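You operate a simulated robot arm through the tools that you are given. There is no shell and no other tool. Be economical: measure what you need, move in short steps, check, and stop when the job is done.

You are at the controls of a simulated two-armed robot. One attempt, no reset.

## Task
Take the yellow washcloth from the dryer top and lay it out flat on the top of the folding table.

The check looks at the end state, three seconds after you hand in, the way a careful person would. Anything else that was tipped, shoved, dropped, spilled or broken makes it a failure.

## Robot
Two 7-joint arms with two-finger parallel grippers on one trunk, on a base that drives. Base frame: it is fixed to the floor where the robot stands at the start and does not move with it; the origin is under the middle of the robot, x ahead of it, y to its left, z up. Lengths are in m, angles in degrees, forces in N, time in s.
The left shoulder is at the start at [0.05, 0.177, 1.179], the right one opposite. With the tool pointing down near the work surface each hand reaches from about 0.22 to 0.7 m from the robot's upright axis, wherever it stands, measured 20 degrees to its own side. Places, roughly: top of the folding table [-1.2, -1.3, 0.7]. Payload 3.43 kg a hand.
The TCP of each hand is the grasp point between the finger pads, 0.034 m short of the fingertips. In the tool frame z runs along the fingers and y along their closing line. Largest opening 0.128 m; finger width 0.024, thickness 0.012; the body of the gripper, 0.048 by 0.13 m, starts 0.096 m behind the TCP.
Orientation is that of the tool frame in the base frame, as a unit quaternion [x, y, z, w]. With the fingers straight down and closing along the base's y, the tool's x points along the base's -x, its y along +y and its z along -z.

## Interface
- The arms move only by the tool step_arm. It takes "left_series", "right_series" or both (then of equal length, played together; a hand with none holds still); each is text: rows parted by semicolons, each of 7 numbers parted by spaces: the turn, a rotation vector about the base's x, y, z in degrees, then the shift along the base's x, y, z in m, then the finger opening in m, from 0 to 0.128. In form: wx wy wz dx dy dz fingers; .... A call has 1 to 20 rows; each row shifts and turns the commanded pose from where the row before left it. Rows are played at 5 a second. More than 0.05 m and 8.6 degrees between two rows, or a gripper value outside its range, and nothing of the call is played. A pose out of reach is approached as far as the arm can. The call stops where the force on the tool passes 40 N (or 10 N more than at its start, if that is more) or the arm is blocked; 0.2 s more then pass. Each finger travels about 0.108 m/s and halts on what it meets, pressing with about 40 N; the grip force reading is that of the motor and also rises with nothing between the fingers. The clock runs only during rows and for 0.2 s after the last one: add rows that do not move to give the fingers time. It gives the time, the measured TCP pose, the force on the tool (base axes), the opening and the grip force at its end, in the units of the frame above (readings bear some noise), with the torque about the TCP (base axes, N m) and any sound that the robot's microphone picked up.
- Cameras (640 x 400 px; columns grow to the right, rows downward): "scene" is now at [0.1543, -0.0369, 1.3554]; the picture's right is [-0.38, -0.93, 0.00], its down [-0.41, 0.17, -0.90] and it looks along [0.83, -0.34, -0.44] (base axes); focal length 274 px, centre (320, 200). "left" rides on the left gripper at [0.076, 0.011, -0.16] in its tool frame; the picture's right is [-0.15, 0.99, 0.00], its down [-0.88, -0.13, -0.46] and it looks along [-0.45, -0.07, 0.89] (tool axes); focal length 234 px, centre (320, 200). "right" rides on the right gripper at [0.076, -0.011, -0.16] in its tool frame; the picture's right is [0.15, 0.99, 0.00], its down [-0.88, 0.13, -0.46] and it looks along [-0.45, 0.07, 0.89] (tool axes); focal length 234 px, centre (320, 200). There is no depth. A picture from a camera that has moved, and an enlarged one, comes with that camera's place and axes in the base frame and with its lens.
- get_image(camera): a new picture of that camera. No time passes.
- move_column(by): slides the trunk up (or, below 0, down) by that many m; the arms and the scene camera ride with it, the base frame stays. It gives what a move gives, with no picture.
- roll_base(legs): drives the robot by 1 to 6 legs, each [ahead, turn to the left] in m and degrees, along the robot's own axes; the way and the turn of a leg run together, so that a leg with both is an arc; at most 1.5 m and 180 degrees a leg. The arms and the cameras ride along, it lands a little off, and it stops where it bumps. It gives what a move gives.
- head_to(pan, tilt): turns the head with the scene camera to pan (to the left, within 80 degrees either way) and tilt (down, from -29 to 69), counted from straight ahead of the robot. It gives what a move gives.
- enlarge(camera, box): a new picture of the part [left, top, right, bottom] of that camera's present view, enlarged. No time passes.
- close_job(): hands the job in; it is judged then, once.

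Work in short steps. Places have to be worked out from the pictures, the camera data and where the tool is seen: move nearer, look again, correct. Check each grasp and each placing, and mend what went wrong. You have 120 turns and 108 pictures in all, those below and enlarged ones among them. Open the grippers and draw the arms clear of the work before you hand the job in, unless the task says otherwise; then end with one line.

The tools are called after "Request:" by a JSON object that holds its "name" and its "arguments". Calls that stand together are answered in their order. step_arm: Moves the arms, as the interface text tells. Its arguments: {"type":"object","properties":{"left_series":{"type":"string"},"right_series":{"type":"string"}},"required":[]} The other tools are called the same way: move_column (by) slides the trunk up or down; roll_base (legs) drives the base; head_to (pan, tilt) turns the head that bears the scene camera; get_image (camera) takes a picture; enlarge (camera, box) takes an enlarged picture of a part of a camera's view; close_job () hands the job in.

At the start:

```text
time_s: 0.0
left_eef_pos: [0.373, 0.0094, 1.1783]
left_tool_rot: [0.0, 1.0, 0.0, -0.001]
left_ft_force: [-0.2, -1.0, 0.6]
left_ft_torque: [-0.02, 0.0, -0.02]
left_finger_gap: 0.1279
left_grip_force: 0.1
right_eef_pos: [0.3692, -0.3647, 1.2047]
right_tool_rot: [0.0, 1.0, 0.001, 0.001]
right_ft_force: [-0.6, -0.5, -0.2]
right_ft_torque: [-0.04, 0.02, 0.0]
right_finger_gap: 0.128
right_grip_force: 0.0
trunk travel left (down, up): [-0.35, 0.051]
robot x, y, heading: [0.001, 0.0002, -0.1]
head pan, tilt: [-22.3, 26.4]
```

scene: 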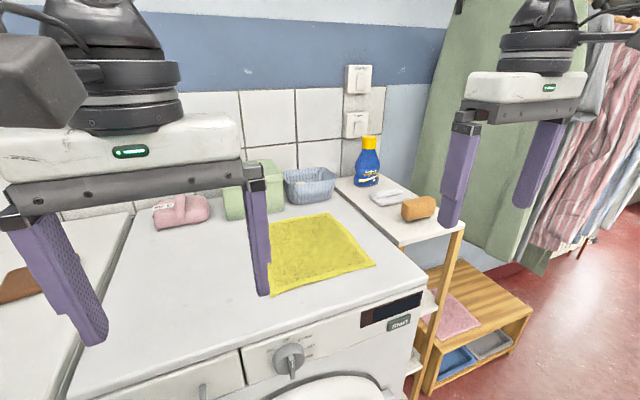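
right: 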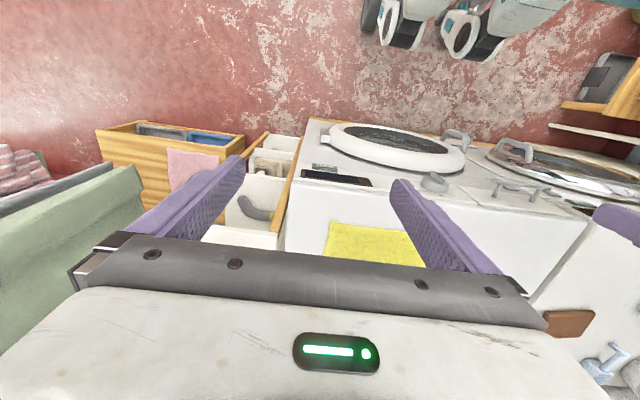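
left: 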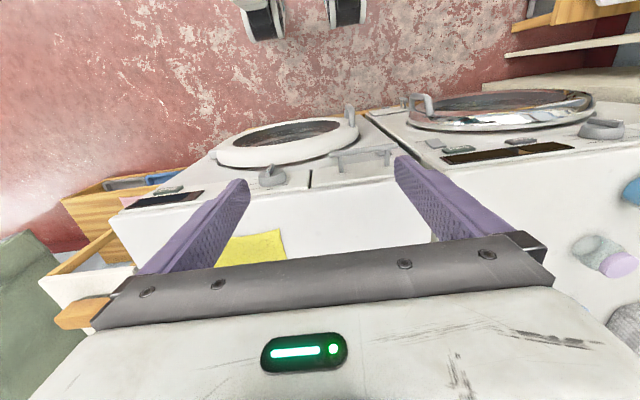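

I put the cloth at roughly x 0.59–0.86, y −0.36 to −0.10. Next I look round toward the folding table to plan the drive.

Request:
{"name": "head_to", "arguments": {"pan": -80, "tilt": 25}}

Request:
{"name": "get_image", "arguments": {"camera": "scene"}}

Request:
{"name": "head_to", "arguments": {"pan": -15, "tilt": 50}}

Request:
{"name": "get_image", "arguments": {"camera": "scene"}}

```text
time_s: 1.3
left_eef_pos: [0.3729, 0.0096, 1.1773]
left_tool_rot: [0.0, 1.0, 0.0, -0.001]
left_ft_force: [-0.2, 0.4, -0.5]
left_ft_torque: [-0.01, 0.0, 0.02]
left_finger_gap: 0.1279
left_grip_force: 0.0
right_eef_pos: [0.3691, -0.3646, 1.2034]
right_tool_rot: [0.0, 1.0, 0.001, 0.0]
right_ft_force: [-0.1, 0.6, 0.0]
right_ft_torque: [-0.02, -0.02, -0.01]
right_finger_gap: 0.1281
right_grip_force: 0.0
trunk travel left (down, up): [-0.35, 0.051]
robot x, y, heading: [-0.0009, 0.001, -0.0]
head pan, tilt: [-80.0, 25.0]
```

```text
104 pictures are left
camera scene: at [0.0855, -0.0928, 1.3577], right [-0.98, -0.17, 0.0], down [-0.07, 0.42, -0.91], along [0.16, -0.89, -0.42], focal length 274 px, centre (320, 200)
```

scene: 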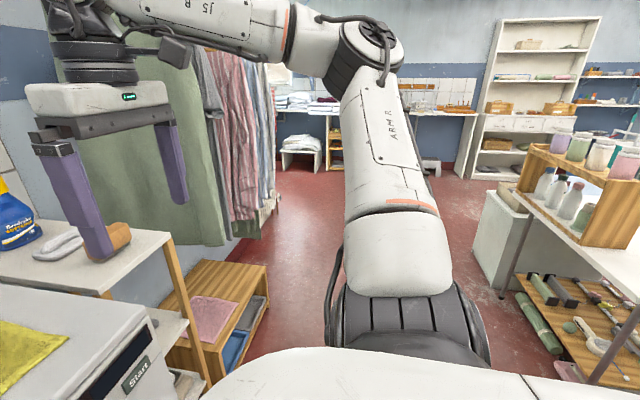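

```text
time_s: 2.6
left_eef_pos: [0.3728, 0.0089, 1.1792]
left_tool_rot: [0.0, 1.0, 0.0, -0.001]
left_ft_force: [-0.8, -0.4, 0.0]
left_ft_torque: [-0.04, 0.01, -0.02]
left_finger_gap: 0.1282
left_grip_force: 0.0
right_eef_pos: [0.3692, -0.3648, 1.203]
right_tool_rot: [0.0, 1.0, 0.001, 0.0]
right_ft_force: [-0.7, 0.0, -0.2]
right_ft_torque: [-0.02, -0.01, 0.0]
right_finger_gap: 0.1281
right_grip_force: 0.1
trunk travel left (down, up): [-0.35, 0.051]
robot x, y, heading: [-0.0025, 0.0017, 0.2]
head pan, tilt: [-15.0, 50.0]
```

```text
103 pictures are left
camera scene: at [0.1438, -0.0221, 1.3202], right [-0.26, -0.97, 0.0], down [-0.74, 0.2, -0.64], along [0.62, -0.17, -0.77], focal length 274 px, centre (320, 200)
```

scene: 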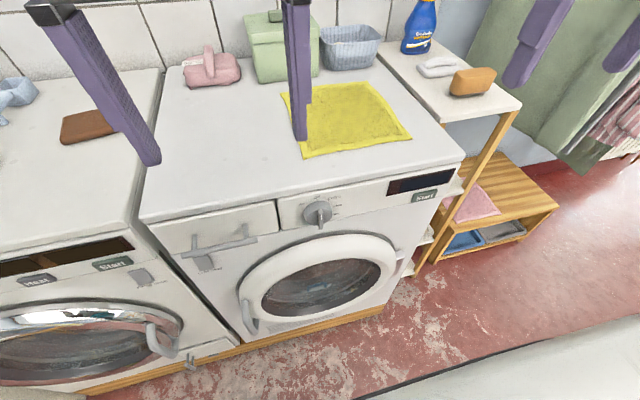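

The dryer front edge is near x=0.50 and the cloth is centred on y≈−0.235. I'll turn right, look at the table, then shift sideways to stand square to the cloth.

Request:
{"name": "roll_base", "arguments": {"legs": [[0, -90], [0.235, 0]]}}

Request:
{"name": "head_to", "arguments": {"pan": -45, "tilt": 30}}

Request:
{"name": "get_image", "arguments": {"camera": "scene"}}

```text
time_s: 8.2
left_eef_pos: [0.01, -0.6045, 1.1762]
left_tool_rot: [0.708, 0.707, 0.0, 0.0]
left_ft_force: [0.3, 1.0, -0.5]
left_ft_torque: [0.03, 0.03, -0.01]
left_finger_gap: 0.128
left_grip_force: 0.0
right_eef_pos: [-0.3647, -0.602, 1.2036]
right_tool_rot: [0.706, 0.708, 0.001, 0.001]
right_ft_force: [-0.6, -0.1, 0.0]
right_ft_torque: [0.02, 0.0, 0.0]
right_finger_gap: 0.1279
right_grip_force: 0.1
trunk travel left (down, up): [-0.35, 0.051]
robot x, y, heading: [-0.0007, -0.2302, -89.8]
head pan, tilt: [-15.0, 50.0]
```

```text
time_s: 9.2
left_eef_pos: [0.0101, -0.6052, 1.1782]
left_tool_rot: [0.707, 0.707, 0.0, 0.0]
left_ft_force: [0.0, -0.3, -0.8]
left_ft_torque: [0.02, 0.0, 0.03]
left_finger_gap: 0.1277
left_grip_force: 0.1
right_eef_pos: [-0.3652, -0.6008, 1.2037]
right_tool_rot: [0.707, 0.707, 0.0, 0.001]
right_ft_force: [0.7, -0.3, -0.4]
right_ft_torque: [-0.02, 0.02, -0.03]
right_finger_gap: 0.1281
right_grip_force: 0.1
trunk travel left (down, up): [-0.35, 0.051]
robot x, y, heading: [-0.0002, -0.2325, -90.1]
head pan, tilt: [-45.0, 30.0]
```

```text
102 pictures are left
camera scene: at [-0.0643, -0.3689, 1.3496], right [-0.71, 0.71, 0.0], down [0.35, 0.35, -0.87], along [-0.61, -0.61, -0.5], focal length 274 px, centre (320, 200)
```

scene: 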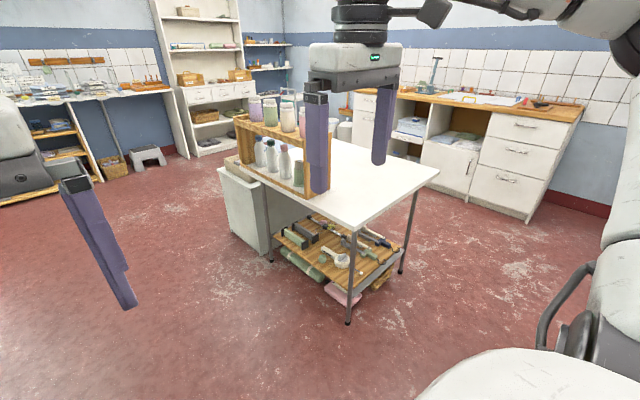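

The folding table's near edge runs along y≈−0.91 from x≈−0.79 to −1.57, and its front right half is clear. Now I turn back to face the dryer, square to the cloth.

Request:
{"name": "roll_base", "arguments": {"legs": [[0, 90]]}}

Request:
{"name": "head_to", "arguments": {"pan": 0, "tilt": 45}}

Request:
{"name": "get_image", "arguments": {"camera": "scene"}}

```text
time_s: 13.4
left_eef_pos: [0.3724, -0.2245, 1.1772]
left_tool_rot: [0.0, 1.0, 0.0, -0.001]
left_ft_force: [0.4, 0.7, 0.3]
left_ft_torque: [-0.03, 0.02, -0.02]
left_finger_gap: 0.1282
left_grip_force: 0.1
right_eef_pos: [0.368, -0.5998, 1.2039]
right_tool_rot: [0.001, 1.0, 0.001, -0.001]
right_ft_force: [-0.2, 0.7, -0.2]
right_ft_torque: [0.02, -0.04, 0.02]
right_finger_gap: 0.1279
right_grip_force: 0.1
trunk travel left (down, up): [-0.35, 0.051]
robot x, y, heading: [0.0007, -0.2345, -0.0]
head pan, tilt: [-45.0, 30.0]
```

```text
time_s: 14.5
left_eef_pos: [0.3715, -0.2241, 1.1773]
left_tool_rot: [0.0, 1.0, 0.0, 0.0]
left_ft_force: [-0.2, -0.1, -1.1]
left_ft_torque: [-0.01, 0.0, -0.02]
left_finger_gap: 0.1279
left_grip_force: 0.0
right_eef_pos: [0.3685, -0.5993, 1.2029]
right_tool_rot: [0.0, 1.0, 0.001, 0.001]
right_ft_force: [0.4, 0.2, 0.3]
right_ft_torque: [0.0, 0.02, -0.03]
right_finger_gap: 0.128
right_grip_force: 0.2
trunk travel left (down, up): [-0.35, 0.051]
robot x, y, heading: [0.0029, -0.2343, -0.1]
head pan, tilt: [0.0, 45.0]
```

```text
101 pictures are left
camera scene: at [0.1508, -0.2353, 1.3271], right [0.0, -1.0, 0.0], down [-0.71, 0.0, -0.71], along [0.71, 0.0, -0.71], focal length 274 px, centre (320, 200)
```

scene: 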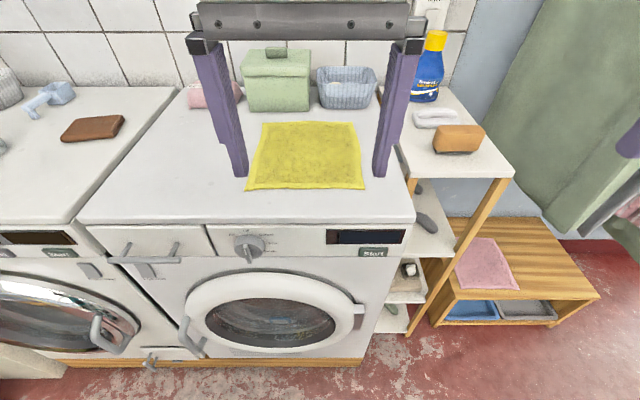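

Measured now: cloth front edge x≈0.584, y from −0.076 to −0.332. I rotate the hands so the fingers close along x, and bring them above the two front corners.

Request:
{"name": "step_arm", "arguments": {"left_series": "0 0 -7.5 0.0183 0.0103 -0.006 0.06;0 0 -7.5 0.0183 0.0103 -0.006 0.06;0 0 -7.5 0.0183 0.0103 -0.006 0.06;0 0 -7.5 0.0183 0.0103 -0.006 0.06;0 0 -7.5 0.0183 0.0103 -0.006 0.06;0 0 -7.5 0.0183 0.0103 -0.006 0.06;0 0 -7.5 0.0183 0.0103 -0.006 0.06;0 0 -7.5 0.0183 0.0103 -0.006 0.06;0 0 -7.5 0.0183 0.0103 -0.006 0.06;0 0 -7.5 0.0183 0.0103 -0.006 0.06;0 0 -7.5 0.0183 0.0103 -0.006 0.06;0 0 -7.5 0.0183 0.0103 -0.006 0.06;0 0 0 0 0 0 0.06", "right_series": "0 0 7.5 0.0192 0.0241 -0.0083 0.06;0 0 7.5 0.0192 0.0241 -0.0083 0.06;0 0 7.5 0.0192 0.0241 -0.0083 0.06;0 0 7.5 0.0192 0.0241 -0.0083 0.06;0 0 7.5 0.0192 0.0241 -0.0083 0.06;0 0 7.5 0.0192 0.0241 -0.0083 0.06;0 0 7.5 0.0192 0.0241 -0.0083 0.06;0 0 7.5 0.0192 0.0241 -0.0083 0.06;0 0 7.5 0.0192 0.0241 -0.0083 0.06;0 0 7.5 0.0192 0.0241 -0.0083 0.06;0 0 7.5 0.0192 0.0241 -0.0083 0.06;0 0 7.5 0.0192 0.0241 -0.0083 0.06;0 0 0 0 0 0 0.06"}}

Request:
{"name": "get_image", "arguments": {"camera": "scene"}}

```text
time_s: 17.3
left_eef_pos: [0.5913, -0.0999, 1.1038]
left_tool_rot: [0.709, 0.706, 0.0, 0.0]
left_ft_force: [-0.5, 1.2, 0.0]
left_ft_torque: [0.0, 0.02, -0.02]
left_finger_gap: 0.06
left_grip_force: 0.0
right_eef_pos: [0.2801, -0.3294, 1.0677]
right_tool_rot: [-0.703, 0.711, -0.002, 0.002]
right_ft_force: [1.0, -0.1, -0.5]
right_ft_torque: [-0.01, 0.01, 0.02]
right_finger_gap: 0.0602
right_grip_force: 0.0
right hand out of reach, approached as far as the arm can: row 6, 7, 8, 9, 10, 11, 12
trunk travel left (down, up): [-0.35, 0.051]
robot x, y, heading: [0.0003, -0.235, -0.1]
head pan, tilt: [0.0, 45.0]
```

```text
100 pictures are left
camera scene: at [0.1508, -0.2351, 1.3271], right [0.0, -1.0, 0.0], down [-0.71, 0.0, -0.71], along [0.71, 0.0, -0.71], focal length 274 px, centre (320, 200)
```

scene: 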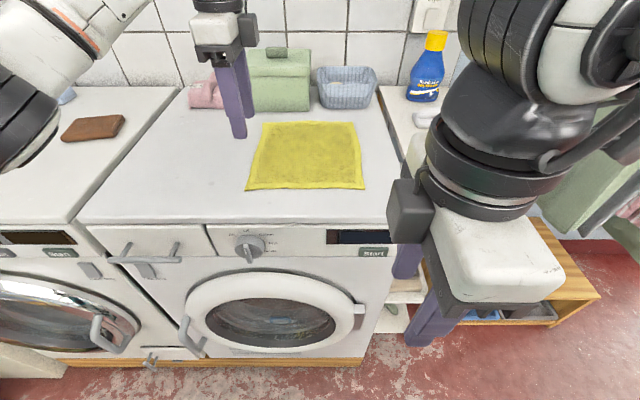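

The left hand is fine, but the right fell short at this wrist turn. I'll rotate the right hand back the other way (net −90°), raising it as it goes.

Request:
{"name": "step_arm", "arguments": {"right_series": "0 0 -8.5 0 -0.015 0.01 0.06;0 0 -8.5 0 -0.015 0.01 0.06;0 0 -8.5 0 -0.015 0.01 0.06;0 0 -8.5 0 -0.015 0.01 0.06;0 0 -8.5 0 -0.015 0.01 0.06;0 0 -8.5 0 -0.015 0.01 0.06;0 0 -8.5 0 -0.015 0.01 0.06;0 0 -8.5 0 -0.015 0.01 0.06;0 0 -8.5 0.01 0 0 0.06;0 0 -8.5 0.01 0 0 0.06;0 0 -5 0.01 0 0 0.06;0 0 0 0 0 0 0.06"}}

```text
time_s: 19.9
left_eef_pos: [0.5917, -0.1001, 1.1055]
left_tool_rot: [0.708, 0.707, 0.0, 0.0]
left_ft_force: [-0.5, 0.4, 0.0]
left_ft_torque: [-0.03, 0.01, 0.01]
left_finger_gap: 0.06
left_grip_force: 0.1
right_eef_pos: [0.3113, -0.4494, 1.1488]
right_tool_rot: [0.002, 1.0, 0.0, 0.0]
right_ft_force: [-0.4, 0.0, -0.1]
right_ft_torque: [0.02, 0.03, 0.02]
right_finger_gap: 0.0602
right_grip_force: 0.1
trunk travel left (down, up): [-0.35, 0.051]
robot x, y, heading: [-0.0006, -0.23, 0.0]
head pan, tilt: [0.0, 45.0]
```

The right hand is back at neutral. Now I turn it −90° while moving it over the right front corner.

Request:
{"name": "step_arm", "arguments": {"right_series": "0 0 -7.5 0.024 0.0 0 0.06;0 0 -7.5 0.024 0.0 0 0.06;0 0 -7.5 0.024 0.0 0 0.06;0 0 -7.5 0.024 0.0116 -0.004 0.06;0 0 -7.5 0.024 0.0116 -0.004 0.06;0 0 -7.5 0.024 0.0116 -0.004 0.06;0 0 -7.5 0.024 0.0116 -0.004 0.06;0 0 -7.5 0.024 0.0116 -0.004 0.06;0 0 -7.5 0.024 0.0116 -0.004 0.06;0 0 -7.5 0.024 0.0116 -0.004 0.06;0 0 -7.5 0.024 0.0116 -0.004 0.06;0 0 -7.5 0.024 0.0116 -0.004 0.06;0 0 0 0 0.0116 -0.004 0.06;0 0 0 0 0.0116 -0.004 0.06;0 0 0 0 0.0116 -0.004 0.06"}}

Request:
{"name": "get_image", "arguments": {"camera": "scene"}}

```text
time_s: 23.1
left_eef_pos: [0.5909, -0.1004, 1.1054]
left_tool_rot: [0.707, 0.707, 0.0, 0.0]
left_ft_force: [-0.9, 0.3, 0.8]
left_ft_torque: [0.02, 0.0, 0.0]
left_finger_gap: 0.0601
left_grip_force: 0.0
right_eef_pos: [0.4971, -0.4039, 1.0828]
right_tool_rot: [0.661, 0.75, 0.002, 0.001]
right_ft_force: [0.5, 0.2, 0.6]
right_ft_torque: [0.01, 0.01, -0.02]
right_finger_gap: 0.0602
right_grip_force: 0.1
right hand out of reach, approached as far as the arm can: row 8, 9, 10, 11, 12, 13, 14, 15
trunk travel left (down, up): [-0.35, 0.051]
robot x, y, heading: [-0.001, -0.2295, -0.3]
head pan, tilt: [0.0, 45.0]
```

```text
99 pictures are left
camera scene: at [0.1508, -0.2351, 1.3271], right [0.0, -1.0, 0.0], down [-0.71, 0.0, -0.71], along [0.71, 0.0, -0.71], focal length 274 px, centre (320, 200)
```

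scene: 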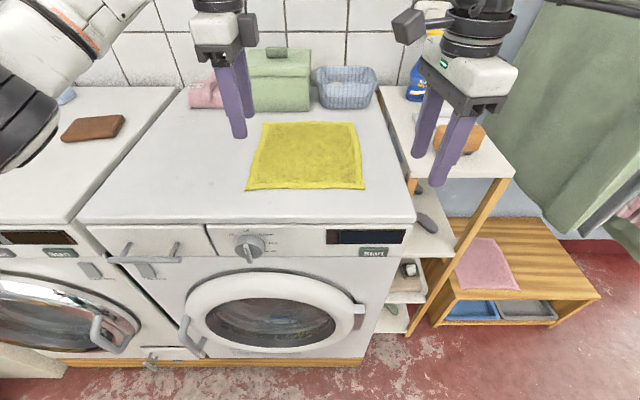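

The right hand got to (0.50, −0.40) at about −83°. I'll try moving it onward forward and inward from there.

Request:
{"name": "step_arm", "arguments": {"right_series": "0 0 0 0.02 0.0 0 0.06;0 0 0 0.02 0 0 0.06;0 0 0 0.02 0 0 0.06;0 0 0 0.02 0 0 0.06;0 0 0 0.0 0.02 0 0.06;0 0 0 0.0 0.02 0 0.06;0 0 0 0.0 0.02 0 0.06;0 0 0 0.0 0.02 0 0.06"}}

```text
time_s: 24.9
left_eef_pos: [0.5911, -0.1001, 1.105]
left_tool_rot: [0.708, 0.707, 0.001, 0.0]
left_ft_force: [0.1, 0.3, 0.3]
left_ft_torque: [0.0, 0.01, -0.01]
left_finger_gap: 0.0598
left_grip_force: 0.1
right_eef_pos: [0.496, -0.4, 1.0726]
right_tool_rot: [0.66, 0.751, 0.004, 0.001]
right_ft_force: [-0.4, 1.3, 0.6]
right_ft_torque: [-0.03, -0.02, 0.0]
right_finger_gap: 0.0601
right_grip_force: 0.0
right hand out of reach, approached as far as the arm can: row 1, 2, 3, 4, 5, 6, 7, 8
trunk travel left (down, up): [-0.35, 0.051]
robot x, y, heading: [0.0002, -0.232, 0.0]
head pan, tilt: [0.0, 45.0]
```

This looks like a wrist limit at −83°. I back the yaw off to about −60° and then move to the corner.

Request:
{"name": "step_arm", "arguments": {"right_series": "0 0 8 0 0 0.005 0.06;0 0 8 0 0 0.005 0.06;0 0 8 0 0 0.005 0.06;0 0 0 0.02 0.01 0 0.06;0 0 0 0.02 0.01 0 0.06;0 0 0 0.02 0.02 0 0.06;0 0 0 0.02 0.02 0 0.06;0 0 0 0.02 0.02 0 0.06;0 0 0 0.005 0.01 0 0.06"}}

```text
time_s: 26.9
left_eef_pos: [0.591, -0.0995, 1.106]
left_tool_rot: [0.708, 0.706, 0.0, 0.0]
left_ft_force: [0.0, -0.2, 0.3]
left_ft_torque: [-0.02, 0.02, 0.0]
left_finger_gap: 0.06
left_grip_force: 0.0
right_eef_pos: [0.5042, -0.4108, 1.0785]
right_tool_rot: [0.49, 0.872, 0.003, 0.0]
right_ft_force: [0.0, 0.2, 1.2]
right_ft_torque: [-0.02, 0.0, -0.02]
right_finger_gap: 0.0599
right_grip_force: 0.1
right hand out of reach, approached as far as the arm can: row 4, 5, 6, 7, 8, 9
trunk travel left (down, up): [-0.35, 0.051]
robot x, y, heading: [-0.0007, -0.2367, -0.1]
head pan, tilt: [0.0, 45.0]
```

Strange limit near x=0.50. I look at the right arm's posture to understand it.

Request:
{"name": "head_to", "arguments": {"pan": -50, "tilt": 20}}

Request:
{"name": "get_image", "arguments": {"camera": "scene"}}

Request:
{"name": "head_to", "arguments": {"pan": 50, "tilt": 20}}

Request:
{"name": "get_image", "arguments": {"camera": "scene"}}

```text
time_s: 28.1
left_eef_pos: [0.5914, -0.1, 1.1061]
left_tool_rot: [0.708, 0.707, 0.0, 0.0]
left_ft_force: [0.5, -0.5, -0.4]
left_ft_torque: [0.0, 0.0, 0.03]
left_finger_gap: 0.0599
left_grip_force: 0.0
right_eef_pos: [0.5049, -0.4097, 1.0782]
right_tool_rot: [0.491, 0.871, 0.002, 0.001]
right_ft_force: [0.2, -0.4, -0.3]
right_ft_torque: [0.02, -0.01, 0.0]
right_finger_gap: 0.06
right_grip_force: 0.1
trunk travel left (down, up): [-0.35, 0.051]
robot x, y, heading: [0.0013, -0.2345, -0.1]
head pan, tilt: [-50.0, 20.0]
```

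```text
98 pictures are left
camera scene: at [0.1292, -0.3064, 1.3657], right [-0.77, -0.64, 0.0], down [-0.22, 0.26, -0.94], along [0.6, -0.72, -0.34], focal length 274 px, centre (320, 200)
```

scene: 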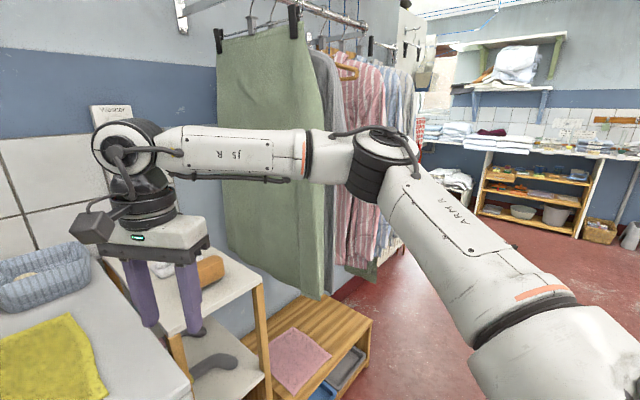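

```text
time_s: 29.8
left_eef_pos: [0.5928, -0.1005, 1.1055]
left_tool_rot: [0.708, 0.707, 0.0, 0.0]
left_ft_force: [0.1, -0.7, -0.4]
left_ft_torque: [-0.01, 0.01, -0.01]
left_finger_gap: 0.0601
left_grip_force: 0.0
right_eef_pos: [0.5045, -0.4107, 1.078]
right_tool_rot: [0.49, 0.872, 0.002, 0.0]
right_ft_force: [-0.6, 0.0, 0.2]
right_ft_torque: [-0.04, 0.03, 0.01]
right_finger_gap: 0.06
right_grip_force: 0.0
trunk travel left (down, up): [-0.35, 0.051]
robot x, y, heading: [0.0013, -0.2376, -0.2]
head pan, tilt: [50.0, 20.0]
```

```text
97 pictures are left
camera scene: at [0.1295, -0.1638, 1.3658], right [0.76, -0.65, 0.0], down [-0.22, -0.26, -0.94], along [0.61, 0.72, -0.34], focal length 274 px, centre (320, 200)
```

scene: 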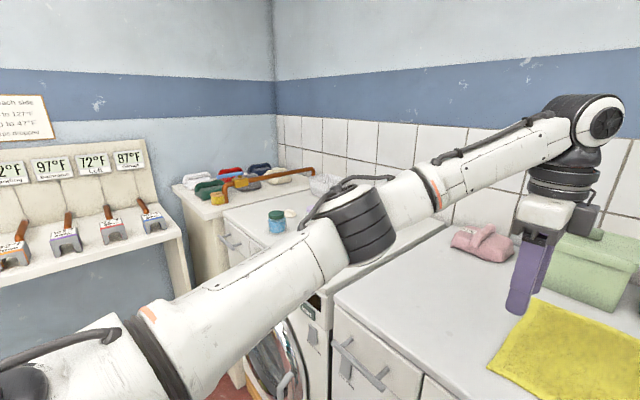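

Neither arm is at full stretch, so it's a wrist limit. I return the right yaw to neutral, then try going forward and inward to see what is reachable.

Request:
{"name": "step_arm", "arguments": {"right_series": "0 0 8 0 0 0.005 0.06;0 0 8 0 0 0.005 0.06;0 0 8 0 0 0.005 0.06;0 0 8 0 0 0.005 0.06;0 0 8 0 0 0.005 0.06;0 0 8 0 0 0 0.06;0 0 8 0 0 0 0.06;0 0 2.7 0 0 0 0.06;0 0 0 0.02 0 0 0.06;0 0 0 0.02 0 0 0.06;0 0 0 0.02 0 0 0.06;0 0 0 0.02 0 0 0.06;0 0 0 0.02 0 0 0.06"}}

```text
time_s: 32.6
left_eef_pos: [0.5911, -0.1009, 1.106]
left_tool_rot: [0.707, 0.707, 0.0, 0.0]
left_ft_force: [0.0, -0.3, -0.6]
left_ft_torque: [0.0, 0.01, 0.01]
left_finger_gap: 0.0599
left_grip_force: 0.1
right_eef_pos: [0.5454, -0.459, 1.091]
right_tool_rot: [0.001, 1.0, 0.003, 0.001]
right_ft_force: [-1.0, 0.0, 0.7]
right_ft_torque: [0.01, 0.04, -0.02]
right_finger_gap: 0.0602
right_grip_force: 0.1
right hand out of reach, approached as far as the arm can: row 5, 9, 10, 11, 12, 13
trunk travel left (down, up): [-0.35, 0.051]
robot x, y, heading: [0.0011, -0.2326, -0.2]
head pan, tilt: [50.0, 20.0]
```

At neutral yaw the right hand tops out near x=0.545, so I need the base closer. I look down to check clearance to the dryer first.

Request:
{"name": "head_to", "arguments": {"pan": 0, "tilt": 69}}

Request:
{"name": "get_image", "arguments": {"camera": "scene"}}

```text
time_s: 33.8
left_eef_pos: [0.5916, -0.0998, 1.1052]
left_tool_rot: [0.708, 0.706, 0.0, 0.0]
left_ft_force: [-0.2, 1.0, 0.1]
left_ft_torque: [0.02, 0.0, 0.0]
left_finger_gap: 0.0599
left_grip_force: 0.0
right_eef_pos: [0.5442, -0.4593, 1.0901]
right_tool_rot: [0.001, 1.0, 0.003, 0.001]
right_ft_force: [-0.8, 0.1, 0.5]
right_ft_torque: [0.0, 0.0, 0.0]
right_finger_gap: 0.0599
right_grip_force: 0.0
trunk travel left (down, up): [-0.35, 0.051]
robot x, y, heading: [0.0017, -0.2333, -0.1]
head pan, tilt: [0.0, 68.8]
```

```text
96 pictures are left
camera scene: at [0.1254, -0.2351, 1.2983], right [0.0, -1.0, 0.0], down [-0.93, 0.0, -0.36], along [0.36, 0.0, -0.93], focal length 274 px, centre (320, 200)
```

scene: 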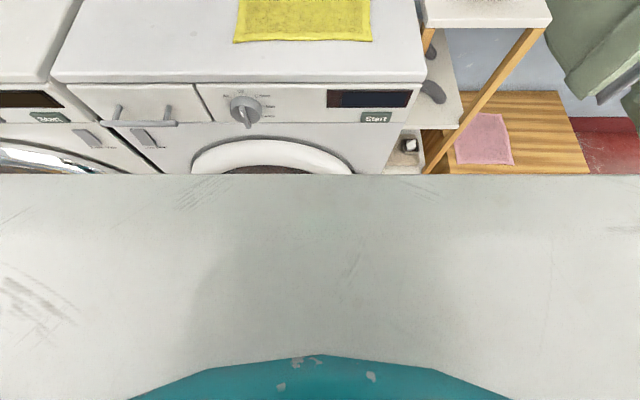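

That plate is the robot's own chest cover. I test whether the right hand reaches farther when lower and more inward, staying above the dryer top.

Request:
{"name": "step_arm", "arguments": {"right_series": "0 0 0 0 0.02 0 0.06;0 0 0 0 0.02 0 0.06;0 0 0 0 0.02 0 0.06;0 0 0 0 0.02 -0.01 0.06;0 0 0 0 0.02 -0.01 0.06;0 0 0 0 0.02 -0.01 0.06;0 0 0 0 0.02 -0.01 0.06;0 0 0 0 0 -0.015 0.06;0 0 0 0 0 -0.015 0.06;0 0 0 0.02 0 0 0.06;0 0 0 0.02 0 0 0.06;0 0 0 0.02 0 0 0.06"}}

```text
time_s: 36.4
left_eef_pos: [0.5919, -0.1007, 1.1053]
left_tool_rot: [0.708, 0.707, 0.0, 0.0]
left_ft_force: [0.8, 0.4, -0.1]
left_ft_torque: [0.01, 0.02, 0.0]
left_finger_gap: 0.06
left_grip_force: 0.1
right_eef_pos: [0.5122, -0.417, 1.0183]
right_tool_rot: [0.0, 1.0, 0.002, 0.0]
right_ft_force: [-0.1, 0.0, 0.4]
right_ft_torque: [-0.01, -0.02, -0.02]
right_finger_gap: 0.06
right_grip_force: 0.0
right hand out of reach, approached as far as the arm can: row 1, 2, 3, 4, 5, 6, 7, 10, 11, 12
trunk travel left (down, up): [-0.35, 0.051]
robot x, y, heading: [-0.0015, -0.2302, -0.0]
head pan, tilt: [0.0, 68.8]
```

To tell whether this is an inter-arm limit, I move the left hand outward 0.15 and retry the right inward.

Request:
{"name": "step_arm", "arguments": {"left_series": "0 0 0 0 0.03 0.01 0.06;0 0 0 0 0.03 0.01 0.06;0 0 0 0 0.03 0.01 0.06;0 0 0 0 0.03 0 0.06;0 0 0 0 0.03 0 0.06;0 0 0 0 0 0 0.06;0 0 0 0 0 0 0.06;0 0 0 0 0 0 0.06;0 0 0 0 0 0 0.06", "right_series": "0 0 0 0 0 0 0.06;0 0 0 0 0 0 0.06;0 0 0 0 0 0 0.06;0 0 0 0 0 0 0.06;0 0 0 0 0.02 0 0.06;0 0 0 0 0.02 0 0.06;0 0 0 0 0.02 0 0.06;0 0 0 0 0.02 0 0.06;0 0 0 0 0.02 0 0.06"}}

```text
time_s: 38.4
left_eef_pos: [0.5913, 0.0507, 1.1356]
left_tool_rot: [0.708, 0.707, -0.001, 0.001]
left_ft_force: [0.1, -0.1, 0.0]
left_ft_torque: [-0.03, 0.0, 0.0]
left_finger_gap: 0.0603
left_grip_force: 0.0
right_eef_pos: [0.4643, -0.3778, 1.0233]
right_tool_rot: [0.001, 1.0, 0.003, 0.0]
right_ft_force: [1.0, 0.1, 0.0]
right_ft_torque: [-0.02, 0.0, 0.01]
right_finger_gap: 0.0601
right_grip_force: 0.1
right hand out of reach, approached as far as the arm can: row 5, 6, 7, 8, 9
trunk travel left (down, up): [-0.35, 0.051]
robot x, y, heading: [-0.0016, -0.2307, -0.3]
head pan, tilt: [0.0, 68.8]
```

Not an inter-arm limit: the right elbow is simply at its bound (about x + y_rel ≤ 0.32). I retract and raise both hands, then reposition the base about 0.17 left and 0.1 closer.

Request:
{"name": "step_arm", "arguments": {"left_series": "0 0 0 -0.025 -0.01 0.008 0.06;0 0 0 -0.025 -0.01 0.008 0.06;0 0 0 -0.025 -0.01 0.008 0.06;0 0 0 -0.025 -0.01 0.008 0.06;0 0 0 -0.025 -0.01 0.008 0.06;0 0 0 -0.025 -0.01 0.008 0.06;0 0 0 -0.025 0 0.008 0.06;0 0 0 -0.025 0 0.008 0.06", "right_series": "0 0 0 -0.01 -0.02 0.025 0.06;0 0 0 -0.01 -0.02 0.025 0.06;0 0 0 -0.01 -0.02 0.025 0.06;0 0 0 -0.01 -0.02 0.025 0.06;0 0 0 -0.01 -0.02 0.025 0.06;0 0 0 -0.01 -0.02 0.025 0.06;0 0 0 -0.01 -0.02 0.015 0.06;0 0 0 -0.01 -0.02 0.015 0.06"}}

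Request:
{"name": "roll_base", "arguments": {"legs": [[0, 90], [0.17, 0], [0, -90], [0.06, 0]]}}

Request:
{"name": "head_to", "arguments": {"pan": 0, "tilt": 50}}

Request:
{"name": "get_image", "arguments": {"camera": "scene"}}

```text
time_s: 40.2
left_eef_pos: [0.392, -0.0102, 1.1997]
left_tool_rot: [0.709, 0.705, -0.001, 0.0]
left_ft_force: [-0.1, 0.5, 0.3]
left_ft_torque: [0.02, -0.03, -0.01]
left_finger_gap: 0.0596
left_grip_force: 0.0
right_eef_pos: [0.3834, -0.5391, 1.2029]
right_tool_rot: [0.0, 1.0, 0.001, 0.0]
right_ft_force: [-0.9, -0.2, -0.4]
right_ft_torque: [0.04, -0.02, -0.02]
right_finger_gap: 0.0601
right_grip_force: 0.1
trunk travel left (down, up): [-0.35, 0.051]
robot x, y, heading: [0.0009, -0.2331, -0.4]
head pan, tilt: [0.0, 68.8]
```

```text
time_s: 49.9
left_eef_pos: [0.4495, 0.1617, 1.2003]
left_tool_rot: [0.706, 0.709, 0.0, 0.0]
left_ft_force: [0.0, -0.5, -1.0]
left_ft_torque: [-0.02, 0.04, -0.02]
left_finger_gap: 0.0601
left_grip_force: 0.2
right_eef_pos: [0.4462, -0.3667, 1.2022]
right_tool_rot: [-0.002, 1.0, 0.003, -0.001]
right_ft_force: [0.2, 0.1, -0.8]
right_ft_torque: [-0.01, 0.01, 0.0]
right_finger_gap: 0.0601
right_grip_force: 0.0
trunk travel left (down, up): [-0.35, 0.051]
robot x, y, heading: [0.0588, -0.0592, 0.1]
head pan, tilt: [0.0, 68.8]
```

```text
time_s: 50.8
left_eef_pos: [0.4493, 0.1619, 1.1999]
left_tool_rot: [0.706, 0.708, 0.0, 0.0]
left_ft_force: [-0.4, -0.1, -0.4]
left_ft_torque: [0.0, 0.01, -0.01]
left_finger_gap: 0.0603
left_grip_force: 0.1
right_eef_pos: [0.4437, -0.3669, 1.2029]
right_tool_rot: [-0.002, 1.0, 0.003, 0.0]
right_ft_force: [-0.4, 0.2, -0.1]
right_ft_torque: [0.02, 0.0, -0.01]
right_finger_gap: 0.0601
right_grip_force: 0.0
trunk travel left (down, up): [-0.35, 0.051]
robot x, y, heading: [0.0551, -0.0651, 0.2]
head pan, tilt: [0.0, 50.0]
```

```text
95 pictures are left
camera scene: at [0.2046, -0.0651, 1.3201], right [0.0, -1.0, 0.0], down [-0.77, 0.0, -0.64], along [0.64, 0.0, -0.77], focal length 274 px, centre (320, 200)
```

scene: 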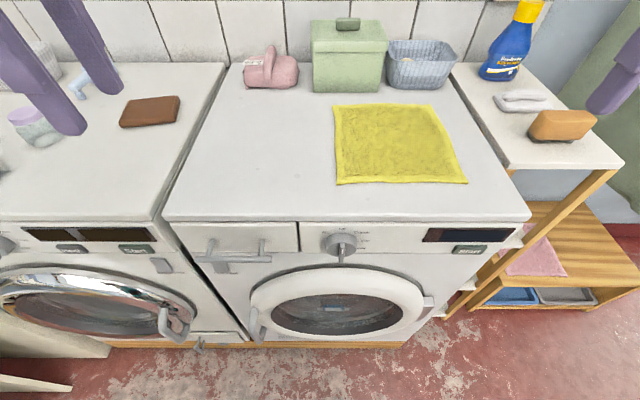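

From here the front corners are about (0.573, −0.096) and (0.581, −0.357). I bring both hands above them, yawing the right to about −83°.

Request:
{"name": "step_arm", "arguments": {"left_series": "0 0 0 0.0126 -0.0235 -0.0083 0.06;0 0 0 0.0126 -0.0235 -0.0083 0.06;0 0 0 0.0126 -0.0235 -0.0083 0.06;0 0 0 0.0126 -0.0235 -0.0083 0.06;0 0 0 0.0126 -0.0235 -0.0083 0.06;0 0 0 0.0126 -0.0235 -0.0083 0.06;0 0 0 0.0126 -0.0235 -0.0083 0.06;0 0 0 0.0126 -0.0235 -0.0083 0.06;0 0 0 0.0126 -0.0235 -0.0083 0.06;0 0 0 0.0126 -0.0235 -0.0083 0.06;0 0 0 0.0126 -0.0235 -0.0083 0.06;0 0 0 0.0126 -0.0235 -0.0083 0.06;0 0 0 0 0 0 0.06", "right_series": "0 0 -6.9 0.013 0.0027 -0.0117 0.06;0 0 -6.9 0.013 0.0027 -0.0117 0.06;0 0 -6.9 0.013 0.0027 -0.0117 0.06;0 0 -6.9 0.013 0.0027 -0.0117 0.06;0 0 -6.9 0.013 0.0027 -0.0117 0.06;0 0 -6.9 0.013 0.0027 -0.0117 0.06;0 0 -6.9 0.013 0.0027 -0.0117 0.06;0 0 -6.9 0.013 0.0027 -0.0117 0.06;0 0 -6.9 0.013 0.0027 -0.0117 0.06;0 0 -6.9 0.013 0.0027 -0.0117 0.06;0 0 -6.9 0.013 0.0027 -0.0117 0.06;0 0 -6.9 0.013 0.0027 -0.0117 0.06;0 0 0 0 0 0 0.06"}}

Request:
{"name": "get_image", "arguments": {"camera": "scene"}}

```text
time_s: 53.5
left_eef_pos: [0.5998, -0.1199, 1.1002]
left_tool_rot: [0.706, 0.708, 0.0, 0.0]
left_ft_force: [0.4, 0.0, 0.6]
left_ft_torque: [-0.02, -0.01, -0.02]
left_finger_gap: 0.0598
left_grip_force: 0.0
right_eef_pos: [0.5994, -0.3336, 1.0631]
right_tool_rot: [0.66, 0.751, 0.001, 0.001]
right_ft_force: [1.0, -0.4, 0.9]
right_ft_torque: [-0.01, -0.04, -0.02]
right_finger_gap: 0.06
right_grip_force: 0.0
trunk travel left (down, up): [-0.35, 0.051]
robot x, y, heading: [0.0598, -0.0653, -0.1]
head pan, tilt: [0.0, 50.0]
```

```text
94 pictures are left
camera scene: at [0.2043, -0.0646, 1.3202], right [0.0, -1.0, 0.0], down [-0.77, 0.0, -0.64], along [0.64, 0.0, -0.77], focal length 274 px, centre (320, 200)
```

scene: 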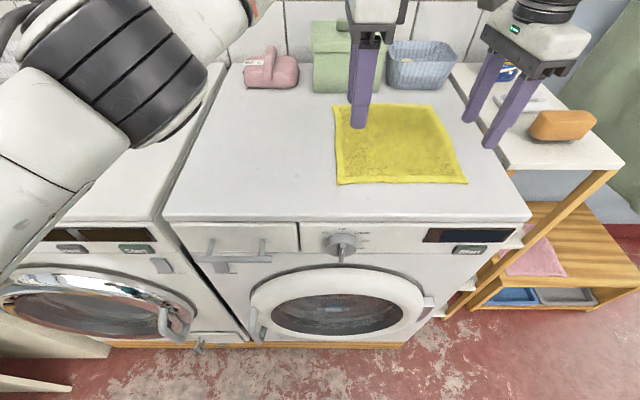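

Both hands reached their spots. I lower to about 2 cm above the cloth and look again.

Request:
{"name": "step_arm", "arguments": {"left_series": "0 0 0 0 0 -0.03 0.06;0 0 0 0 0 -0.03 0.06;0 0 0 0 0 -0.03 0.06;0 0 0 0 0 -0.03 0.06;0 0 0 0 0 0 0.06", "right_series": "0 0 0 0 0 -0.021 0.06;0 0 0 0 0 -0.021 0.06;0 0 0 0 0 -0.021 0.06;0 0 0 0 0 -0.021 0.06;0 0 0 0 0 0 0.06"}}

Request:
{"name": "get_image", "arguments": {"camera": "scene"}}

Request:
{"name": "get_image", "arguments": {"camera": "right"}}

Request:
{"name": "get_image", "arguments": {"camera": "left"}}

```text
time_s: 54.5
left_eef_pos: [0.6026, -0.1202, 1.0073]
left_tool_rot: [0.707, 0.707, 0.002, 0.004]
left_ft_force: [-2.1, 0.3, 13.7]
left_ft_torque: [0.07, 0.39, -0.02]
left_finger_gap: 0.0605
left_grip_force: 0.5
right_eef_pos: [0.6047, -0.3327, 1.0061]
right_tool_rot: [0.661, 0.75, 0.012, 0.009]
right_ft_force: [-4.1, -0.2, 11.4]
right_ft_torque: [0.17, -0.32, 0.05]
right_finger_gap: 0.0593
right_grip_force: 0.0
trunk travel left (down, up): [-0.35, 0.051]
robot x, y, heading: [0.057, -0.0627, 0.2]
head pan, tilt: [0.0, 50.0]
stopped in row 4 (right hand): the force on the tool passed its limit (the readings are from after the stop); the commanded pose is now the measured one
```

```text
93 pictures are left
camera scene: at [0.2028, -0.0648, 1.3209], right [0.0, -1.0, 0.0], down [-0.77, 0.0, -0.64], along [0.64, 0.0, -0.77], focal length 274 px, centre (320, 200)
```

scene: 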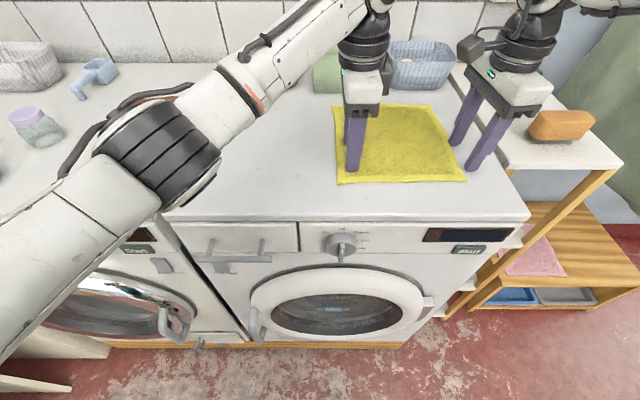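

```text
92 pictures are left
camera right: at [0.5801, -0.2604, 1.1645], right [0.96, 0.27, 0.03], down [0.23, -0.86, 0.46], along [0.15, -0.43, -0.89], focal length 234 px, centre (320, 200)
```

right: 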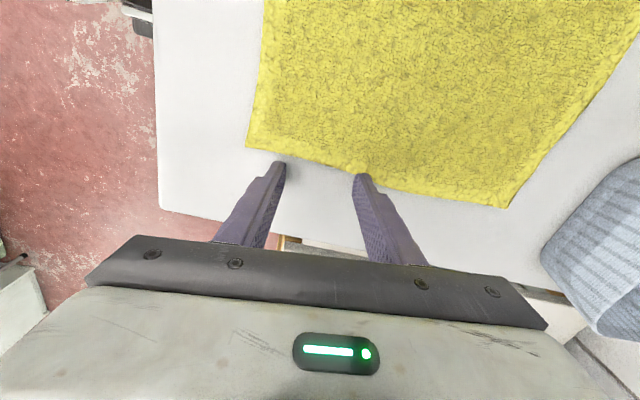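

```text
91 pictures are left
camera left: at [0.6102, -0.0421, 1.1674], right [0.99, -0.15, 0.01], down [-0.13, -0.88, 0.46], along [-0.06, -0.45, -0.89], focal length 234 px, centre (320, 200)
```

left: 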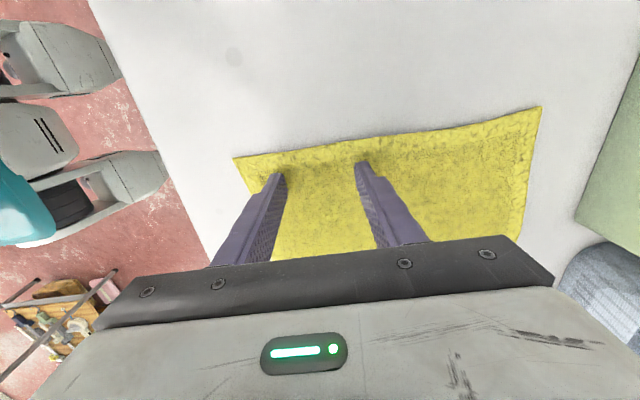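

The fingertips are already touching: the contact height is about TCP z=1.006, so the top is higher than assumed. The left hand is on its corner, but the right sits just off the cloth, so I lift slightly, shift the right inward and both toward the front edge, and narrow the openings.

Request:
{"name": "step_arm", "arguments": {"left_series": "0 0 0 0 0 0.015 0.05;0 0 0 -0.012 0 0 0.04;0 0 0 0 0 0 0.04;0 0 0 0 0 0 0.04", "right_series": "0 0 0 0 0 0.015 0.05;0 0 0 -0.012 0.015 0 0.04;0 0 0 -0.005 0.015 0 0.04;0 0 0 0 0 0 0.04"}}

Request:
{"name": "get_image", "arguments": {"camera": "right"}}

Request:
{"name": "get_image", "arguments": {"camera": "left"}}

```text
time_s: 55.5
left_eef_pos: [0.5913, -0.1198, 1.0204]
left_tool_rot: [0.706, 0.708, 0.002, 0.004]
left_ft_force: [-0.1, -0.2, 0.1]
left_ft_torque: [0.05, 0.01, 0.05]
left_finger_gap: 0.0399
left_grip_force: 0.0
right_eef_pos: [0.5877, -0.304, 1.016]
right_tool_rot: [0.661, 0.75, 0.01, 0.008]
right_ft_force: [1.0, 0.7, -0.2]
right_ft_torque: [-0.03, -0.02, 0.01]
right_finger_gap: 0.0399
right_grip_force: 0.0
trunk travel left (down, up): [-0.35, 0.051]
robot x, y, heading: [0.0605, -0.0628, 0.1]
head pan, tilt: [0.0, 50.0]
```

```text
90 pictures are left
camera right: at [0.5645, -0.2305, 1.1751], right [0.96, 0.27, 0.02], down [0.23, -0.86, 0.46], along [0.14, -0.43, -0.89], focal length 234 px, centre (320, 200)
```

right: 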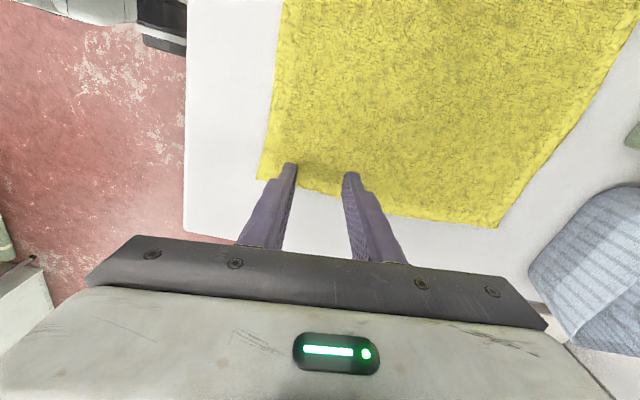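

```text
89 pictures are left
camera left: at [0.6, -0.0422, 1.1791], right [0.99, -0.14, 0.01], down [-0.13, -0.88, 0.46], along [-0.06, -0.45, -0.89], focal length 234 px, centre (320, 200)
```

left: 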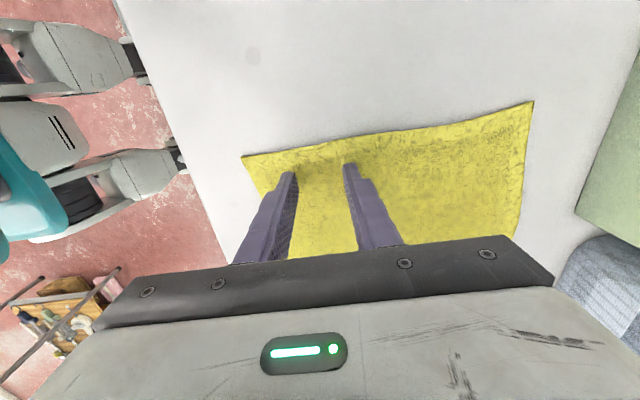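

Cloth edge on the right is y≈−0.32 and the right finger spans −0.316 to −0.292, so both hands are just inside their corners. I make small shifts, press down lightly to contact, then close.

Request:
{"name": "step_arm", "arguments": {"left_series": "0 0 0 -0.008 0.004 0 0.04;0 0 0 0 0 -0.008 0.04;0 0 0 0 0 -0.006 0.04;0 0 0 0 0 -0.004 0.04", "right_series": "0 0 0 -0.004 0.008 0 0.04;0 0 0 0 0 -0.006 0.04;0 0 0 0 0 -0.004 0.04;0 0 0 0 0 -0.003 0.04"}}

```text
time_s: 56.5
left_eef_pos: [0.5809, -0.1154, 1.0083]
left_tool_rot: [0.707, 0.708, 0.003, 0.01]
left_ft_force: [3.5, 2.9, 31.2]
left_ft_torque: [0.15, 0.5, -0.02]
left_finger_gap: 0.0389
left_grip_force: 0.1
right_eef_pos: [0.5824, -0.295, 1.0074]
right_tool_rot: [0.661, 0.75, 0.012, 0.01]
right_ft_force: [1.5, -2.7, 14.0]
right_ft_torque: [-0.13, 0.24, 0.07]
right_finger_gap: 0.0393
right_grip_force: 0.2
trunk travel left (down, up): [-0.35, 0.051]
robot x, y, heading: [0.0606, -0.0611, 0.4]
head pan, tilt: [0.0, 50.0]
```

Good contact on both sides (31 N and 14 N). I ease the left slightly and close both grippers.

Request:
{"name": "step_arm", "arguments": {"left_series": "0 0 0 0 0 0.002 0.03;0 0 0 0 0 0 0.02;0 0 0 0 0 0 0.01;0 0 0 0 0 0 0;0 0 0 0 0 0 0;0 0 0 0 0 0 0", "right_series": "0 0 0 0 0 0 0.03;0 0 0 0 0 0 0.02;0 0 0 0 0 0 0.01;0 0 0 0 0 0 0;0 0 0 0 0 0 0;0 0 0 0 0 0 0"}}

Request:
{"name": "get_image", "arguments": {"camera": "right"}}

Request:
{"name": "get_image", "arguments": {"camera": "left"}}

```text
time_s: 57.9
left_eef_pos: [0.5791, -0.1157, 1.007]
left_tool_rot: [0.707, 0.707, 0.004, 0.007]
left_ft_force: [-3.5, -2.6, 28.4]
left_ft_torque: [-0.01, 0.22, 0.03]
left_finger_gap: 0.0054
left_grip_force: 39.7
right_eef_pos: [0.5804, -0.2937, 1.0071]
right_tool_rot: [0.66, 0.751, 0.012, 0.009]
right_ft_force: [-1.6, 2.3, 23.7]
right_ft_torque: [0.05, 0.1, 0.02]
right_finger_gap: 0.0046
right_grip_force: 39.8
trunk travel left (down, up): [-0.35, 0.051]
robot x, y, heading: [0.0617, -0.0629, 0.0]
head pan, tilt: [0.0, 50.0]
```

```text
88 pictures are left
camera right: at [0.5561, -0.2218, 1.1658], right [0.96, 0.27, 0.03], down [0.23, -0.86, 0.46], along [0.15, -0.43, -0.89], focal length 234 px, centre (320, 200)
```

right: 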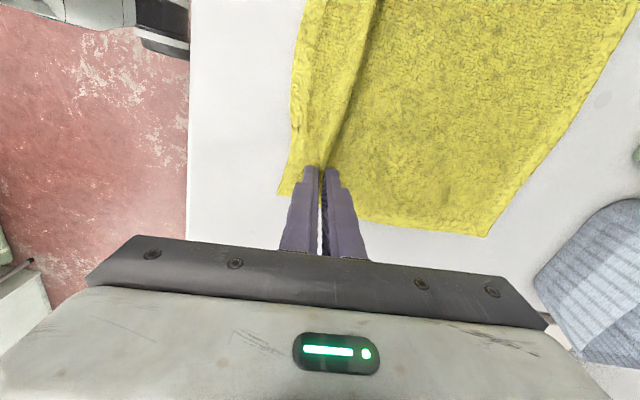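

```text
87 pictures are left
camera left: at [0.5873, -0.0375, 1.1669], right [0.99, -0.15, 0.02], down [-0.14, -0.88, 0.46], along [-0.05, -0.46, -0.89], focal length 234 px, centre (320, 200)
```

left: 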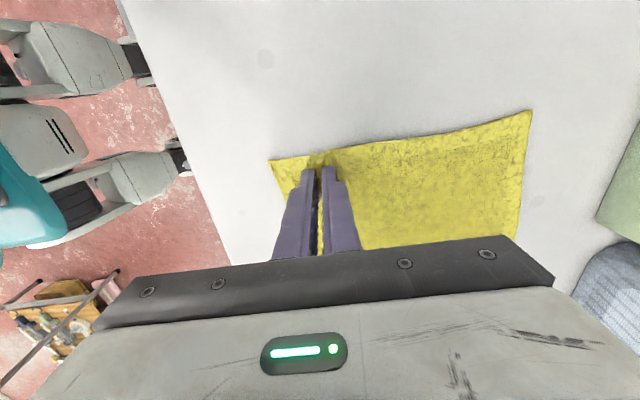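

A ridge of cloth sits between both finger pairs, with gaps near 5 mm. I lift gently and check.

Request:
{"name": "step_arm", "arguments": {"left_series": "0 0 0 0 0 0.02 0;0 0 0 0 0 0.02 0;0 0 0 0 0 0.02 0;0 0 0 0 0 0.02 0;0 0 0 0 0 0.02 0;0 0 0 0 0 0 0", "right_series": "0 0 0 0 0 0.02 0;0 0 0 0 0 0.02 0;0 0 0 0 0 0.02 0;0 0 0 0 0 0.02 0;0 0 0 0 0 0.02 0;0 0 0 0 0 0 0"}}

Request:
{"name": "get_image", "arguments": {"camera": "scene"}}

```text
time_s: 59.3
left_eef_pos: [0.5832, -0.1165, 1.103]
left_tool_rot: [0.707, 0.707, 0.001, 0.003]
left_ft_force: [0.2, -2.7, 0.2]
left_ft_torque: [-0.08, -0.02, 0.01]
left_finger_gap: 0.0048
left_grip_force: 39.1
right_eef_pos: [0.5844, -0.2963, 1.1033]
right_tool_rot: [0.66, 0.751, 0.01, 0.008]
right_ft_force: [-0.4, 2.8, 0.1]
right_ft_torque: [0.12, 0.01, 0.05]
right_finger_gap: 0.0043
right_grip_force: 39.0
trunk travel left (down, up): [-0.35, 0.051]
robot x, y, heading: [0.0587, -0.0652, 0.1]
head pan, tilt: [0.0, 50.0]
```

```text
86 pictures are left
camera scene: at [0.2049, -0.0653, 1.3201], right [0.0, -1.0, 0.0], down [-0.77, 0.0, -0.64], along [0.64, 0.0, -0.77], focal length 274 px, centre (320, 200)
```

scene: 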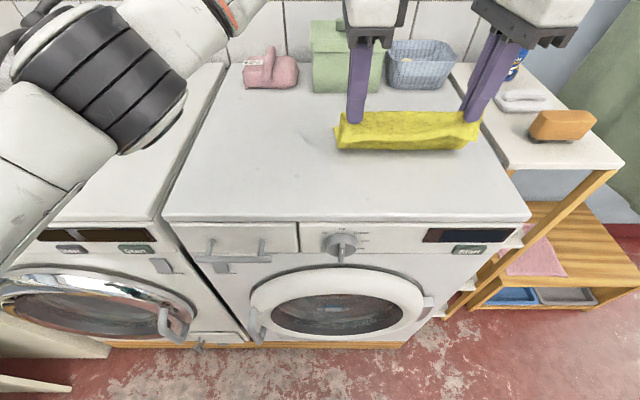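

Both hands hold the cloth, taut between them. I lift it further while drawing back so it clears the dryer.

Request:
{"name": "step_arm", "arguments": {"left_series": "0 0 0 -0.01 0 0.02 0;0 0 0 -0.01 0 0.02 0;0 0 0 -0.01 0 0.02 0;0 0 0 -0.01 0 0.02 0;0 0 0 -0.01 0 0.02 0;0 0 0 -0.01 0 0.02 0;0 0 0 -0.01 0 0.02 0;0 0 0 -0.01 0 0.02 0;0 0 0 0 0 0 0", "right_series": "0 0 0 -0.01 0 0.02 0;0 0 0 -0.01 0 0.02 0;0 0 0 -0.01 0 0.02 0;0 0 0 -0.01 0 0.02 0;0 0 0 -0.01 0 0.02 0;0 0 0 -0.01 0 0.02 0;0 0 0 -0.01 0 0.02 0;0 0 0 -0.01 0 0.02 0;0 0 0 0 0 0 0"}}

Request:
{"name": "get_image", "arguments": {"camera": "scene"}}

```text
time_s: 61.3
left_eef_pos: [0.5022, -0.1163, 1.2623]
left_tool_rot: [0.706, 0.708, 0.001, 0.003]
left_ft_force: [0.0, -0.7, 0.7]
left_ft_torque: [-0.09, 0.03, 0.03]
left_finger_gap: 0.0044
left_grip_force: 39.4
right_eef_pos: [0.5042, -0.2967, 1.2639]
right_tool_rot: [0.661, 0.75, 0.009, 0.007]
right_ft_force: [-0.3, 2.8, 0.4]
right_ft_torque: [0.07, -0.01, -0.02]
right_finger_gap: 0.0044
right_grip_force: 39.2
trunk travel left (down, up): [-0.35, 0.051]
robot x, y, heading: [0.057, -0.064, 0.2]
head pan, tilt: [0.0, 50.0]
```

```text
85 pictures are left
camera scene: at [0.2052, -0.0653, 1.3201], right [0.0, -1.0, 0.0], down [-0.77, 0.0, -0.64], along [0.64, 0.0, -0.77], focal length 274 px, centre (320, 200)
```

scene: 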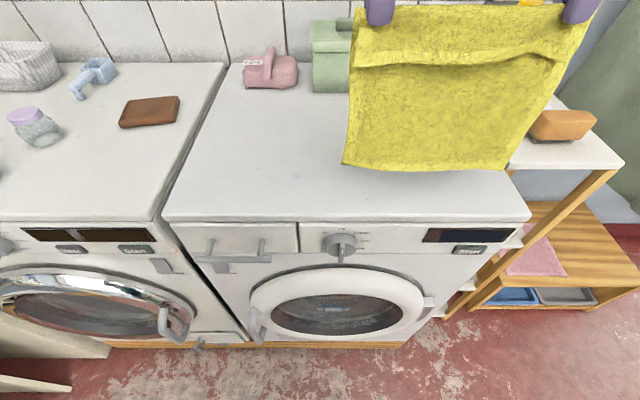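

The cloth hangs cleanly from both hands. I back off from the dryer and turn right toward the table side, then look.

Request:
{"name": "roll_base", "arguments": {"legs": [[-0.3, 0], [0, -90]]}}

Request:
{"name": "head_to", "arguments": {"pan": -55, "tilt": 30}}

Request:
{"name": "get_image", "arguments": {"camera": "scene"}}

```text
time_s: 67.2
left_eef_pos: [-0.2992, -0.5084, 1.2619]
left_tool_rot: [1.0, -0.001, -0.002, 0.004]
left_ft_force: [-3.8, -0.3, 0.4]
left_ft_torque: [-0.02, 0.08, 0.11]
left_finger_gap: 0.0043
left_grip_force: 38.6
right_eef_pos: [-0.4795, -0.5105, 1.2631]
right_tool_rot: [0.998, 0.063, 0.002, 0.012]
right_ft_force: [3.7, 0.3, -0.2]
right_ft_torque: [-0.03, -0.11, 0.1]
right_finger_gap: 0.0042
right_grip_force: 38.7
trunk travel left (down, up): [-0.35, 0.051]
robot x, y, heading: [-0.2454, -0.0625, -90.0]
head pan, tilt: [0.0, 50.0]
```

```text
time_s: 68.4
left_eef_pos: [-0.3, -0.5088, 1.2634]
left_tool_rot: [1.0, 0.0, -0.002, 0.004]
left_ft_force: [-1.9, -0.1, -0.5]
left_ft_torque: [0.0, 0.08, 0.1]
left_finger_gap: 0.0042
left_grip_force: 38.8
right_eef_pos: [-0.4788, -0.51, 1.2635]
right_tool_rot: [0.998, 0.064, 0.001, 0.012]
right_ft_force: [1.7, -0.6, -0.4]
right_ft_torque: [-0.02, -0.07, 0.12]
right_finger_gap: 0.0043
right_grip_force: 39.3
trunk travel left (down, up): [-0.35, 0.051]
robot x, y, heading: [-0.2456, -0.0643, -90.0]
head pan, tilt: [-55.0, 30.0]
```

```text
84 pictures are left
camera scene: at [-0.32, -0.1884, 1.3497], right [-0.57, 0.82, 0.0], down [0.41, 0.29, -0.87], along [-0.71, -0.5, -0.5], focal length 274 px, centre (320, 200)
```

scene: 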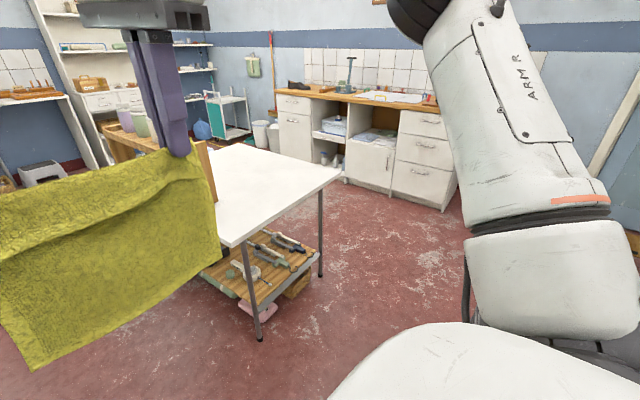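

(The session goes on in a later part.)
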